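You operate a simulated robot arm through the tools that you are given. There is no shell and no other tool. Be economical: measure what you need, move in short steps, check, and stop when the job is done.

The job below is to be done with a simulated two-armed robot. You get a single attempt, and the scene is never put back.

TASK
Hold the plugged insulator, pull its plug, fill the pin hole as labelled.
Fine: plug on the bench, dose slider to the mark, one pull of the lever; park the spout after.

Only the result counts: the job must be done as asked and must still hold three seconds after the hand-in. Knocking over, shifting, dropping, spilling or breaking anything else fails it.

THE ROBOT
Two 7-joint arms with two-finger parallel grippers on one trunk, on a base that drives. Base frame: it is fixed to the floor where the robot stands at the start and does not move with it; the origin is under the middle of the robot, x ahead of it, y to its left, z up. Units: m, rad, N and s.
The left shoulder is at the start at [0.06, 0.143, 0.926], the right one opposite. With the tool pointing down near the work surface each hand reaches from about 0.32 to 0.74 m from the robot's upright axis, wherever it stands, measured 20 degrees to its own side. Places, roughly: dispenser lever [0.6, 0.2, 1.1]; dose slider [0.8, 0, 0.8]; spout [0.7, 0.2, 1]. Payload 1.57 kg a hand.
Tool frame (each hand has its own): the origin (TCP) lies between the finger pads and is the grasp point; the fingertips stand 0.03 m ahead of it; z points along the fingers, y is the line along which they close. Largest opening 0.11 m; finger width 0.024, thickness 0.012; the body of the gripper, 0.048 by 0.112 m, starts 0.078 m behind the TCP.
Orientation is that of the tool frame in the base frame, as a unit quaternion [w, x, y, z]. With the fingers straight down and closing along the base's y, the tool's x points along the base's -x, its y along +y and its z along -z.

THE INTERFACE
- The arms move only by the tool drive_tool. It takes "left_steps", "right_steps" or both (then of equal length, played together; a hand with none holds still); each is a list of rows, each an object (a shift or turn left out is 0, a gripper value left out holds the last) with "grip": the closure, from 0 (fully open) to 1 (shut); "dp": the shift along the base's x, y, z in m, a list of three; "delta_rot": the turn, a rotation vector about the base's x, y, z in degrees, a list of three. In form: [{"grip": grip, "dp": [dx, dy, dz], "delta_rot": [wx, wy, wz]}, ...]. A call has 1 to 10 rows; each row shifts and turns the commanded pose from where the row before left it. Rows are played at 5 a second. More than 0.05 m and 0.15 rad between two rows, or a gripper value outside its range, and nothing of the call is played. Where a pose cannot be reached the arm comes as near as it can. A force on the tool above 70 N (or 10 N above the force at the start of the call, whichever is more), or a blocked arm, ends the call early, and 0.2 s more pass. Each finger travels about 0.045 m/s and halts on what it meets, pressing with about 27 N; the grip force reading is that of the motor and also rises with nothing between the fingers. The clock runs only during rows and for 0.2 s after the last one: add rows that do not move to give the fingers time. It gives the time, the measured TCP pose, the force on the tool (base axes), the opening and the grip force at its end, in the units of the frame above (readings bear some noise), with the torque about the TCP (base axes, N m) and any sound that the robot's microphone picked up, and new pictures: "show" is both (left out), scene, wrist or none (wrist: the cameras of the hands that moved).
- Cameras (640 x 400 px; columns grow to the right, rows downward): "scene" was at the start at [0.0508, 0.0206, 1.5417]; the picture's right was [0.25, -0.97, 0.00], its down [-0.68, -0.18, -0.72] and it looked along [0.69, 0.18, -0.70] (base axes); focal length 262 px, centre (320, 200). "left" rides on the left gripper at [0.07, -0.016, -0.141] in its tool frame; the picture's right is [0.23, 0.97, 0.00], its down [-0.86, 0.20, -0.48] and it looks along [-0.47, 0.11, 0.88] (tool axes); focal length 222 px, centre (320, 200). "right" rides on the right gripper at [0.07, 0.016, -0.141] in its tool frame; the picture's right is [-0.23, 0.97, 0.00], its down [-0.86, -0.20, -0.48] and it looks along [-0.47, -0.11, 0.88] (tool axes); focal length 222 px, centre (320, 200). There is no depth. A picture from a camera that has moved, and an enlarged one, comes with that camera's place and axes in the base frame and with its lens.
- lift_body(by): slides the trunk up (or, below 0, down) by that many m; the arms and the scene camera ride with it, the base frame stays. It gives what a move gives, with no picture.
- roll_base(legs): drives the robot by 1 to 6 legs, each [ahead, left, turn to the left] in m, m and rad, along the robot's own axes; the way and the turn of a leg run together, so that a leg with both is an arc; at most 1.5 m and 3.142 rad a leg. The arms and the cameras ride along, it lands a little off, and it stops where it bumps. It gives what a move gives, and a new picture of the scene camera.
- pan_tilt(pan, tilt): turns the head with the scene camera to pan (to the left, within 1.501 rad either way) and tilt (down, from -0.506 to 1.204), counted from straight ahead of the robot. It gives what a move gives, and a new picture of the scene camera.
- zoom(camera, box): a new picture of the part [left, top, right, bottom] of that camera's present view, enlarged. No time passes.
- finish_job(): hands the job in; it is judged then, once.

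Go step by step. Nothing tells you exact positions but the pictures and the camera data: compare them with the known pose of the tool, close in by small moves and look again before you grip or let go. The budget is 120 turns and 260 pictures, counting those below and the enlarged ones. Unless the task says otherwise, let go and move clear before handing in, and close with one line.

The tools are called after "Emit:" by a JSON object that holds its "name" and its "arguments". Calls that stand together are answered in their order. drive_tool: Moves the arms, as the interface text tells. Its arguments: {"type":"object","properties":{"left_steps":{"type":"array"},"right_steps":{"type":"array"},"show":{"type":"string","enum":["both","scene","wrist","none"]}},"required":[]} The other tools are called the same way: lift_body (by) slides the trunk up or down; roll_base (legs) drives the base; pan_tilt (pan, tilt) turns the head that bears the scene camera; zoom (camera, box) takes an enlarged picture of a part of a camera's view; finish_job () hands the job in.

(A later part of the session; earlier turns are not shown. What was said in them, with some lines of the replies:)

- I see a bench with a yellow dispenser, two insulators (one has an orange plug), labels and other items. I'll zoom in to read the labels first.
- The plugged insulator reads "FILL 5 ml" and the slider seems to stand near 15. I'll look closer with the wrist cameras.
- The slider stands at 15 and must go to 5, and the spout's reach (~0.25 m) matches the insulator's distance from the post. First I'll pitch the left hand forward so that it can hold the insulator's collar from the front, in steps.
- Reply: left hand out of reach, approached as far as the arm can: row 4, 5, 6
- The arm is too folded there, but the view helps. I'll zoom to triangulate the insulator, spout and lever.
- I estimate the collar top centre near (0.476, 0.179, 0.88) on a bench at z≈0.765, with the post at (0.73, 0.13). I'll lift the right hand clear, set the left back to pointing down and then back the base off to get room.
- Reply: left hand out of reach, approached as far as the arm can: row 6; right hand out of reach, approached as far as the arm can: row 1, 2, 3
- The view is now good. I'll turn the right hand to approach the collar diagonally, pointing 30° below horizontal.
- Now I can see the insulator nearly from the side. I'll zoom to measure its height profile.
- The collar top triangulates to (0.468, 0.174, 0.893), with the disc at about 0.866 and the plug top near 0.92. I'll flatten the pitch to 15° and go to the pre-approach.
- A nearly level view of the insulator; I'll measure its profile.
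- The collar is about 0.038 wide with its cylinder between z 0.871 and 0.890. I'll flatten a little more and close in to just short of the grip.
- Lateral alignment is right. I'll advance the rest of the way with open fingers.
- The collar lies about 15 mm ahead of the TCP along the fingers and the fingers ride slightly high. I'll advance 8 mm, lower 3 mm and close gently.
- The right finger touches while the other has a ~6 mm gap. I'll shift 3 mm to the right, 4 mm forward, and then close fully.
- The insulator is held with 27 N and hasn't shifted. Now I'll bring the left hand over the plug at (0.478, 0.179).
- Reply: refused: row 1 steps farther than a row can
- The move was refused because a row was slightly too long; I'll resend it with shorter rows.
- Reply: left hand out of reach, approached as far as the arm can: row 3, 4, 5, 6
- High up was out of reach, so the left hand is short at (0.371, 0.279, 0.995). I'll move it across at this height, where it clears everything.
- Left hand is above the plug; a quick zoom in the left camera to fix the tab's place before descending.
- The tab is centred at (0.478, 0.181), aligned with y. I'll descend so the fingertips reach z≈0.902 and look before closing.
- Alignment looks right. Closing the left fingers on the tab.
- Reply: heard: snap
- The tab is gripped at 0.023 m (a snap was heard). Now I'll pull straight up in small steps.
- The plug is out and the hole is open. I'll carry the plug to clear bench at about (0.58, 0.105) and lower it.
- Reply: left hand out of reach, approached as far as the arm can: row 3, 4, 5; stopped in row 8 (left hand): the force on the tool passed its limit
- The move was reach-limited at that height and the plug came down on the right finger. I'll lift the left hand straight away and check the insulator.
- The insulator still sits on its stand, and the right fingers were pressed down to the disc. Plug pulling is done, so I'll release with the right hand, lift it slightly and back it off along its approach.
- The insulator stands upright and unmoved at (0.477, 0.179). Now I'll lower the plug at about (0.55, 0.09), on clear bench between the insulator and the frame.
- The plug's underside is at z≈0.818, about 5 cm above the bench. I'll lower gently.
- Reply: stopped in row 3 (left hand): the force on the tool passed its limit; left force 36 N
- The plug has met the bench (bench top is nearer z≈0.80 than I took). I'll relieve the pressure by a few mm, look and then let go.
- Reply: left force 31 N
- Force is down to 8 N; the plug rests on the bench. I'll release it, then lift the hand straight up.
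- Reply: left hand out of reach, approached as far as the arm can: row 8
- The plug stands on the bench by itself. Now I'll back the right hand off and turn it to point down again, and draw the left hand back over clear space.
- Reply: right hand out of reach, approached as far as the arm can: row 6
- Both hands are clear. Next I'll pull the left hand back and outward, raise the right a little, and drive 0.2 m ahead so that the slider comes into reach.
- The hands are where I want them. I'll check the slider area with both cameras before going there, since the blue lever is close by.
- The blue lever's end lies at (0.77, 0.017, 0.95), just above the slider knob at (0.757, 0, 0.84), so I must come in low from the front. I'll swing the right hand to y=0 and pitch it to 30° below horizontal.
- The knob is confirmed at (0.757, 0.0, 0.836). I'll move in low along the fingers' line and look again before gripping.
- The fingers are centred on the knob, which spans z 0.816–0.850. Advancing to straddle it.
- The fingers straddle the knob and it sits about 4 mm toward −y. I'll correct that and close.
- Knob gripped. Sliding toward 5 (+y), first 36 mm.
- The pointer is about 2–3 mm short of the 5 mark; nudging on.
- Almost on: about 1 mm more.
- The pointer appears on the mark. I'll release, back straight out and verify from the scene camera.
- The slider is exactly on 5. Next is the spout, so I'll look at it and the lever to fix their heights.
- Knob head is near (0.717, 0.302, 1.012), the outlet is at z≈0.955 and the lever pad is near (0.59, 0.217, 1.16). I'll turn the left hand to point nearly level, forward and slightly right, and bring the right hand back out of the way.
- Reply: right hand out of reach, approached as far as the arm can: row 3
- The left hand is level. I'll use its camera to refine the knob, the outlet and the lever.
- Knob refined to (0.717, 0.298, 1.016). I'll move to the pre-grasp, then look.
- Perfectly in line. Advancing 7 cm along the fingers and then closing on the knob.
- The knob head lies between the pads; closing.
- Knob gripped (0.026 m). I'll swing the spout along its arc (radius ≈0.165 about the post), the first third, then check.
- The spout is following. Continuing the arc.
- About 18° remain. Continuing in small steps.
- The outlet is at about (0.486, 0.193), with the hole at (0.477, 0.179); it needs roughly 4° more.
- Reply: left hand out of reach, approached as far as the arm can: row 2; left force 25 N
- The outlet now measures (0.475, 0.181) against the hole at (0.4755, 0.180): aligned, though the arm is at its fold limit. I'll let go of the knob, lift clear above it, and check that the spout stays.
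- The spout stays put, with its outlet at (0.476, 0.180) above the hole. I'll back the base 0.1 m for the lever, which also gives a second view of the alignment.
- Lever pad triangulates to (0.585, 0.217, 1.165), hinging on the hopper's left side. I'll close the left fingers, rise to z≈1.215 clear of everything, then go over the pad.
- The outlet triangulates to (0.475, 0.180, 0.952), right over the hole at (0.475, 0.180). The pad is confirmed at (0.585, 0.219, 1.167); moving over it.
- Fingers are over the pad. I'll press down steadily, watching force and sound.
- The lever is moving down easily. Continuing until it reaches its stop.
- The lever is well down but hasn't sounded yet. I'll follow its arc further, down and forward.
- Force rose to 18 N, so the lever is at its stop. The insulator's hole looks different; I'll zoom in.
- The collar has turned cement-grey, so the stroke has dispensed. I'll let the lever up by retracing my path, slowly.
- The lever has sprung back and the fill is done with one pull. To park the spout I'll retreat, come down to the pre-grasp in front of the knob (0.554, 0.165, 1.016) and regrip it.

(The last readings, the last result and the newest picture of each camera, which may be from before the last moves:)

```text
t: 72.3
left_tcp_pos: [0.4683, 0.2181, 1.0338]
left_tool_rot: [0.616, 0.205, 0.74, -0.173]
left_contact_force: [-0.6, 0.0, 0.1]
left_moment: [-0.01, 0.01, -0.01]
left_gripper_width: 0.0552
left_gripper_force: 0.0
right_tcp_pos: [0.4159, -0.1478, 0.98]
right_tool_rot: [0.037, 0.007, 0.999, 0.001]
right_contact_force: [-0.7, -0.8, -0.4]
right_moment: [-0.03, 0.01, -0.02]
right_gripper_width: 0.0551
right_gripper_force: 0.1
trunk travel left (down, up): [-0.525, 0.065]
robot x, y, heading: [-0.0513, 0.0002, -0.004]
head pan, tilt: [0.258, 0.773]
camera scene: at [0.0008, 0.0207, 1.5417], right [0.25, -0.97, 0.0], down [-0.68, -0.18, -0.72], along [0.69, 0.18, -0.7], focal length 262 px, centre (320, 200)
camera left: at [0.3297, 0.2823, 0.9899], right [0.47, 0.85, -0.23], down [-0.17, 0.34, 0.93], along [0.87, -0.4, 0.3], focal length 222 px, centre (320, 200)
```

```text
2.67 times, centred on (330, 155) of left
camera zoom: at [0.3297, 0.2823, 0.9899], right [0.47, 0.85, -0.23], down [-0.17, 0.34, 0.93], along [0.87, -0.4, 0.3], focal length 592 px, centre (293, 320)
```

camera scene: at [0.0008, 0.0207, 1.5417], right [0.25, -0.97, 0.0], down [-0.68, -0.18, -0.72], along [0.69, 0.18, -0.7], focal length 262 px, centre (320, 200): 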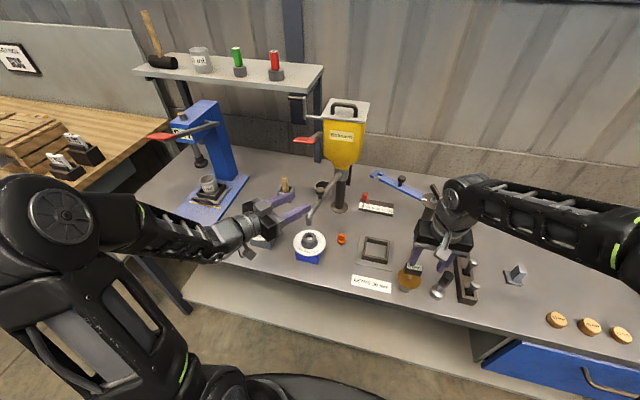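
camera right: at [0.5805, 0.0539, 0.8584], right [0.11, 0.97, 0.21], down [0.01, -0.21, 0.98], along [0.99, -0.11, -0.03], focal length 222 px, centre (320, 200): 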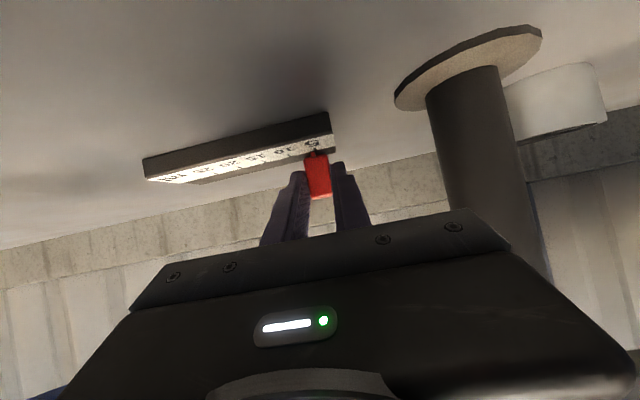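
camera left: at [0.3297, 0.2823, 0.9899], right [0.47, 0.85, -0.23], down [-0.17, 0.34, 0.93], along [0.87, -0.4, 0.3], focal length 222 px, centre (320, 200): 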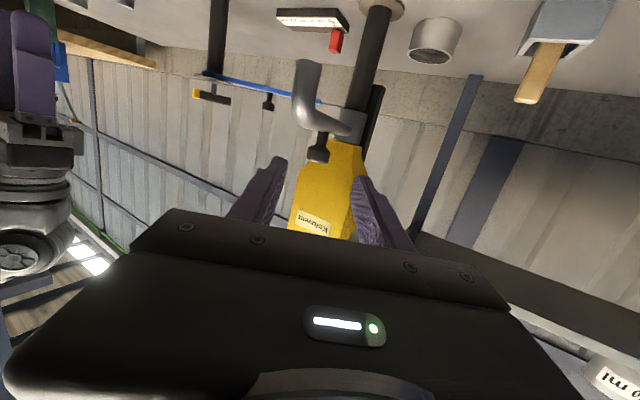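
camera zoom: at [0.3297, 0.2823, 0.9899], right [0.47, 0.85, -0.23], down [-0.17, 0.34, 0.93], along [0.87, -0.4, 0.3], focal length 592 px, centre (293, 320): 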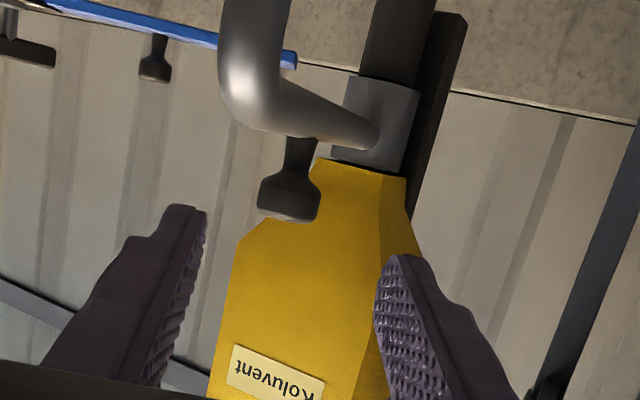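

The knob is in line again at (0.554, 0.165, 1.017). Advancing and gripping.

Emit:
{"name": "drive_tool", "arguments": {"left_steps": [{"dp": [0.026, -0.016, -0.003]}, {"dp": [0.026, -0.016, -0.003]}, {"dp": [0.0237, -0.015, -0.004]}, {}, {"grip": 0.65}, {"grip": 0.78}, {"grip": 0.88}, {}]}}

Emit:
{"name": "zoom", "arguments": {"camera": "scene", "box": [260, 170, 360, 260]}}

```text
t: 74.1
left_tcp_pos: [0.5455, 0.1717, 1.0251]
left_tool_rot: [0.616, 0.205, 0.74, -0.173]
left_contact_force: [0.5, -0.3, -1.2]
left_moment: [0.05, -0.03, -0.06]
left_gripper_width: 0.0255
left_gripper_force: 30.0
right_tcp_pos: [0.4174, -0.1475, 0.979]
right_tool_rot: [0.037, 0.006, 0.999, 0.002]
right_contact_force: [-0.3, 0.1, 0.5]
right_moment: [0.01, -0.02, -0.06]
right_gripper_width: 0.0548
right_gripper_force: 0.1
trunk travel left (down, up): [-0.525, 0.065]
robot x, y, heading: [-0.0476, 0.0007, -0.003]
head pan, tilt: [0.258, 0.773]
camera scene: at [0.0015, 0.0207, 1.5417], right [0.25, -0.97, 0.0], down [-0.68, -0.18, -0.72], along [0.69, 0.18, -0.7], focal length 262 px, centre (320, 200)
camera left: at [0.4074, 0.235, 0.9809], right [0.47, 0.85, -0.23], down [-0.17, 0.34, 0.93], along [0.87, -0.4, 0.3], focal length 222 px, centre (320, 200)
```

scene: 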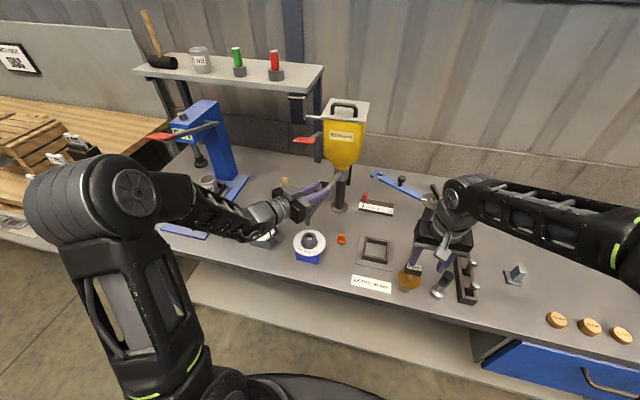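
left: 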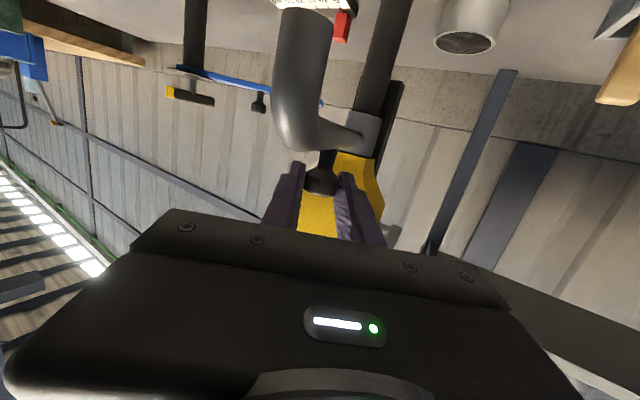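

```text
4.44 times, centred on (310, 215) of scene
camera zoom: at [0.0015, 0.0207, 1.5417], right [0.25, -0.97, 0.0], down [-0.68, -0.18, -0.72], along [0.69, 0.18, -0.7], focal length 1166 px, centre (364, 133)
```

zoom: 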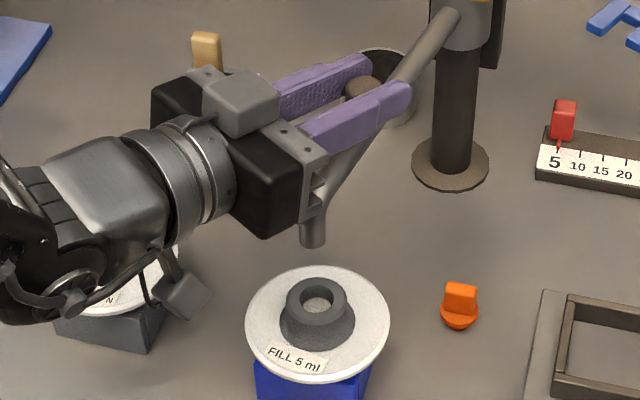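

Gripped. Swinging the spout back along its arc, first half.

Emit:
{"name": "drive_tool", "arguments": {"left_steps": [{"dp": [0.0043, 0.0153, 0]}, {"dp": [0.0057, 0.0148, 0]}, {"dp": [0.0071, 0.0142, 0]}, {"dp": [0.0084, 0.0135, 0]}, {"dp": [0.0097, 0.0125, 0]}, {"dp": [0.0108, 0.0116, 0]}, {"dp": [0.0119, 0.0106, 0]}, {}]}}

```text
t: 75.9
left_tcp_pos: [0.6009, 0.2651, 1.0247]
left_tool_rot: [0.616, 0.206, 0.74, -0.174]
left_contact_force: [1.2, -1.1, 3.6]
left_moment: [-0.31, -0.62, -0.01]
left_gripper_width: 0.0258
left_gripper_force: 36.9
right_tcp_pos: [0.4164, -0.1471, 0.9794]
right_tool_rot: [0.036, 0.007, 0.999, 0.003]
right_contact_force: [-0.5, 0.2, 0.4]
right_moment: [0.0, 0.0, 0.01]
right_gripper_width: 0.0553
right_gripper_force: 0.1
trunk travel left (down, up): [-0.525, 0.065]
robot x, y, heading: [-0.0493, 0.0006, 0.002]
head pan, tilt: [0.258, 0.773]
camera scene: at [0.0011, 0.0206, 1.5417], right [0.25, -0.97, 0.0], down [-0.68, -0.18, -0.72], along [0.69, 0.18, -0.7], focal length 262 px, centre (320, 200)
camera left: at [0.463, 0.3295, 0.9801], right [0.47, 0.85, -0.23], down [-0.17, 0.34, 0.93], along [0.87, -0.4, 0.3], focal length 222 px, centre (320, 200)
```

scene: 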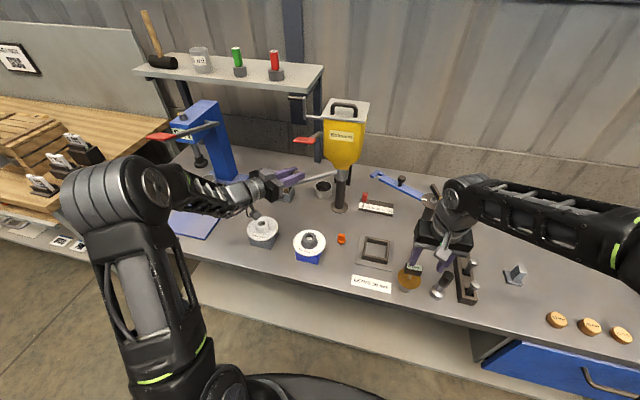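
left: 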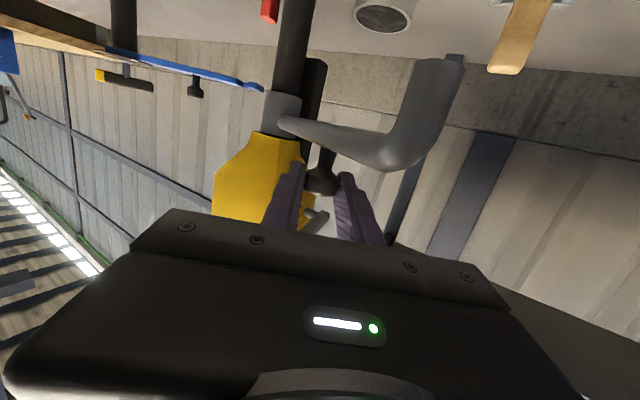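

Following well. Second half of the arc back to the parked place.

Emit:
{"name": "drive_tool", "arguments": {"left_steps": [{"dp": [0.0129, 0.0093, 0]}, {"dp": [0.0137, 0.008, 0]}, {"dp": [0.0144, 0.0067, 0]}, {"dp": [0.0149, 0.0053, 0]}, {"dp": [0.0155, 0.0038, 0]}, {"dp": [0.0157, 0.0024, 0]}, {"dp": [0.0152, 0.0008, 0]}, {}]}}

Emit:
{"name": "zoom", "arguments": {"camera": "scene", "box": [250, 120, 370, 210]}}

```text
t: 77.7
left_tcp_pos: [0.7043, 0.299, 1.024]
left_tool_rot: [0.616, 0.205, 0.741, -0.174]
left_contact_force: [-1.2, -1.0, -2.3]
left_moment: [-0.07, -0.34, -0.1]
left_gripper_width: 0.0258
left_gripper_force: 37.2
right_tcp_pos: [0.416, -0.1472, 0.9806]
right_tool_rot: [0.037, 0.006, 0.999, 0.002]
right_contact_force: [0.2, -1.3, 0.0]
right_moment: [0.0, 0.02, -0.03]
right_gripper_width: 0.055
right_gripper_force: 0.1
trunk travel left (down, up): [-0.525, 0.065]
robot x, y, heading: [-0.0463, -0.0002, 0.001]
head pan, tilt: [0.258, 0.773]
camera scene: at [0.0016, 0.0208, 1.5416], right [0.25, -0.97, 0.0], down [-0.68, -0.18, -0.72], along [0.69, 0.18, -0.7], focal length 262 px, centre (320, 200)
camera left: at [0.5657, 0.3643, 0.9801], right [0.47, 0.85, -0.23], down [-0.17, 0.34, 0.93], along [0.87, -0.4, 0.3], focal length 222 px, centre (320, 200)
```

scene: 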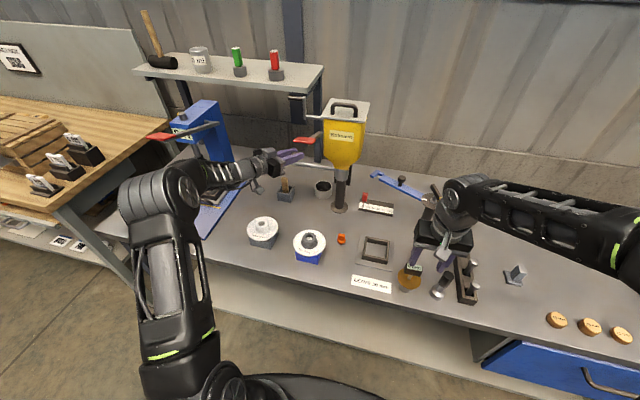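
left: 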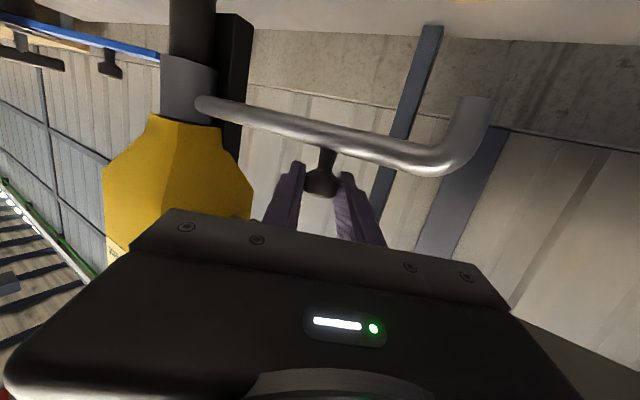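

```text
4.44 times, centred on (310, 165) of scene
camera zoom: at [0.0016, 0.0208, 1.5416], right [0.25, -0.97, 0.0], down [-0.68, -0.18, -0.72], along [0.69, 0.18, -0.7], focal length 1166 px, centre (364, 356)
```

zoom: 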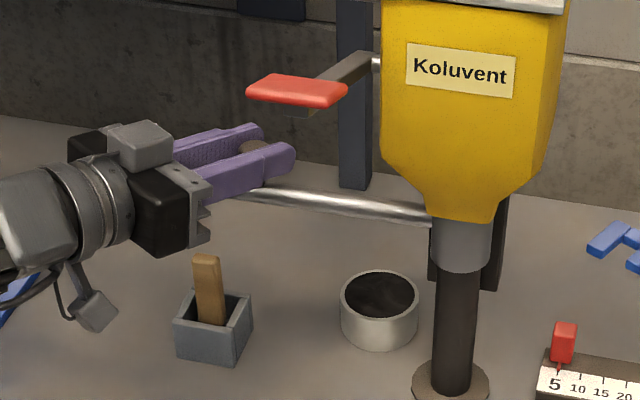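

The view matches the one at first grip within about 2 mm. I'll nudge 2 mm to the exact original pose, release and back out along the fingers.

Emit:
{"name": "drive_tool", "arguments": {"left_steps": [{"dp": [0.002, 0.0005, 0]}, {}, {"grip": 0.75}, {"grip": 0.6}, {"grip": 0.5}, {"dp": [-0.025, 0.0151, 0.005]}, {"dp": [-0.03, 0.018, 0.006]}, {"dp": [-0.03, 0.018, 0.006]}, {"dp": [-0.03, 0.015, 0.004]}, {}]}}

Emit:
{"name": "zoom", "arguments": {"camera": "scene", "box": [250, 120, 370, 210]}}

Emit:
{"name": "zoom", "arguments": {"camera": "scene", "box": [230, 190, 410, 290]}}

Emit:
{"name": "zoom", "arguments": {"camera": "left", "box": [220, 80, 440, 230]}}

```text
t: 79.9
left_tcp_pos: [0.5925, 0.3642, 1.0461]
left_tool_rot: [0.616, 0.205, 0.74, -0.173]
left_contact_force: [-0.2, 0.1, 0.3]
left_moment: [-0.02, 0.0, 0.03]
left_gripper_width: 0.0551
left_gripper_force: 0.1
right_tcp_pos: [0.4168, -0.1472, 0.9786]
right_tool_rot: [0.037, 0.006, 0.999, 0.001]
right_contact_force: [-0.8, -1.0, -0.6]
right_moment: [0.0, 0.0, 0.03]
right_gripper_width: 0.0549
right_gripper_force: 0.1
trunk travel left (down, up): [-0.525, 0.065]
robot x, y, heading: [-0.0456, -0.0004, 0.001]
head pan, tilt: [0.258, 0.773]
camera scene: at [0.0017, 0.0208, 1.5417], right [0.25, -0.97, 0.0], down [-0.68, -0.18, -0.71], along [0.69, 0.18, -0.7], focal length 262 px, centre (320, 200)
camera left: at [0.4533, 0.4299, 1.0016], right [0.47, 0.85, -0.23], down [-0.17, 0.34, 0.93], along [0.87, -0.4, 0.3], focal length 222 px, centre (320, 200)
```

scene: 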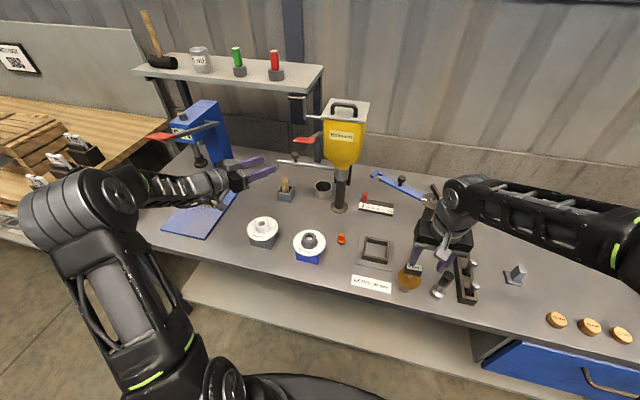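
left: 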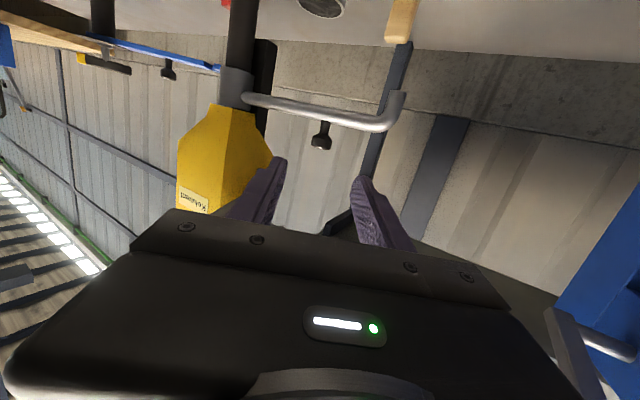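

```text
4.44 times, centred on (310, 165) of scene
camera zoom: at [0.0017, 0.0208, 1.5417], right [0.25, -0.97, 0.0], down [-0.68, -0.18, -0.71], along [0.69, 0.18, -0.7], focal length 1166 px, centre (364, 356)
```

zoom: 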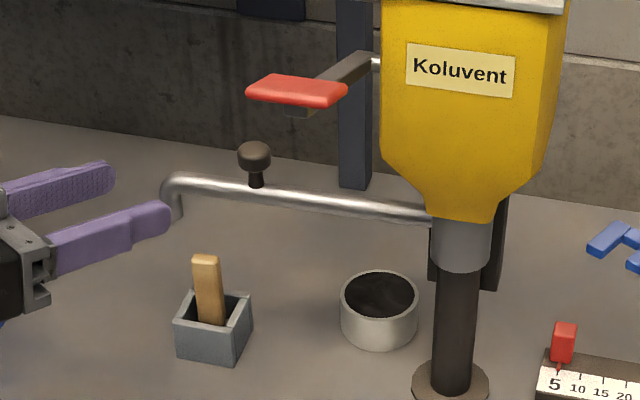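

```text
3.56 times, centred on (320, 240) of scene
camera zoom: at [0.0017, 0.0208, 1.5417], right [0.25, -0.97, 0.0], down [-0.68, -0.18, -0.71], along [0.69, 0.18, -0.7], focal length 932 px, centre (320, 58)
```

zoom: 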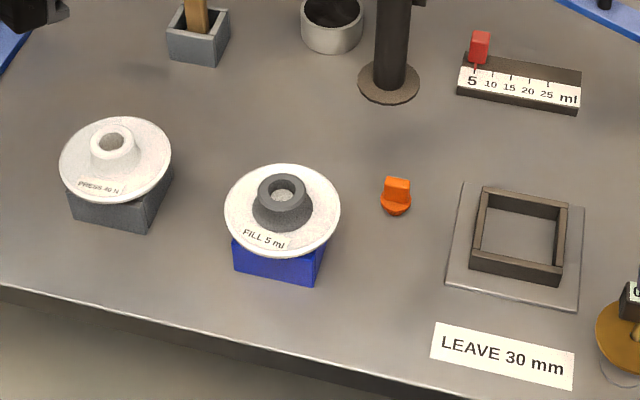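

```text
2.67 times, centred on (330, 155) of left
camera zoom: at [0.4533, 0.4299, 1.0016], right [0.47, 0.85, -0.23], down [-0.17, 0.34, 0.93], along [0.87, -0.4, 0.3], focal length 592 px, centre (293, 320)
```

zoom: 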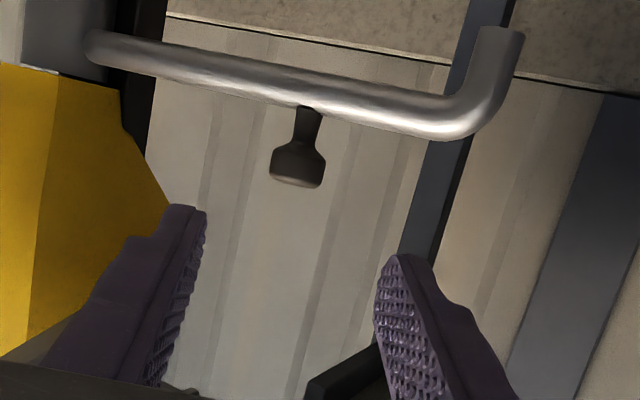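

The spout is back at its parked place and the knob is released. The slider reads 5, the plug stands on the bench, the insulator is filled and upright, and both hands are clear. Handing in.

Emit:
{"name": "finish_job", "arguments": {}}

```text
The job is handed in.
```

The job is handed in, and every step was carried out; no verdict has come back. I held the insulator and set its plug on the bench. The slider is on 5 ml, the lever was pulled once with the outlet over the pin hole, and the spout is parked again. While I carried the plug away, it bumped the right gripper, which was still holding the insulator; the insulator stayed upright and in place. I take the collar turning dark grey at the end of the stroke as the fill, but I heard no sound to confirm it.
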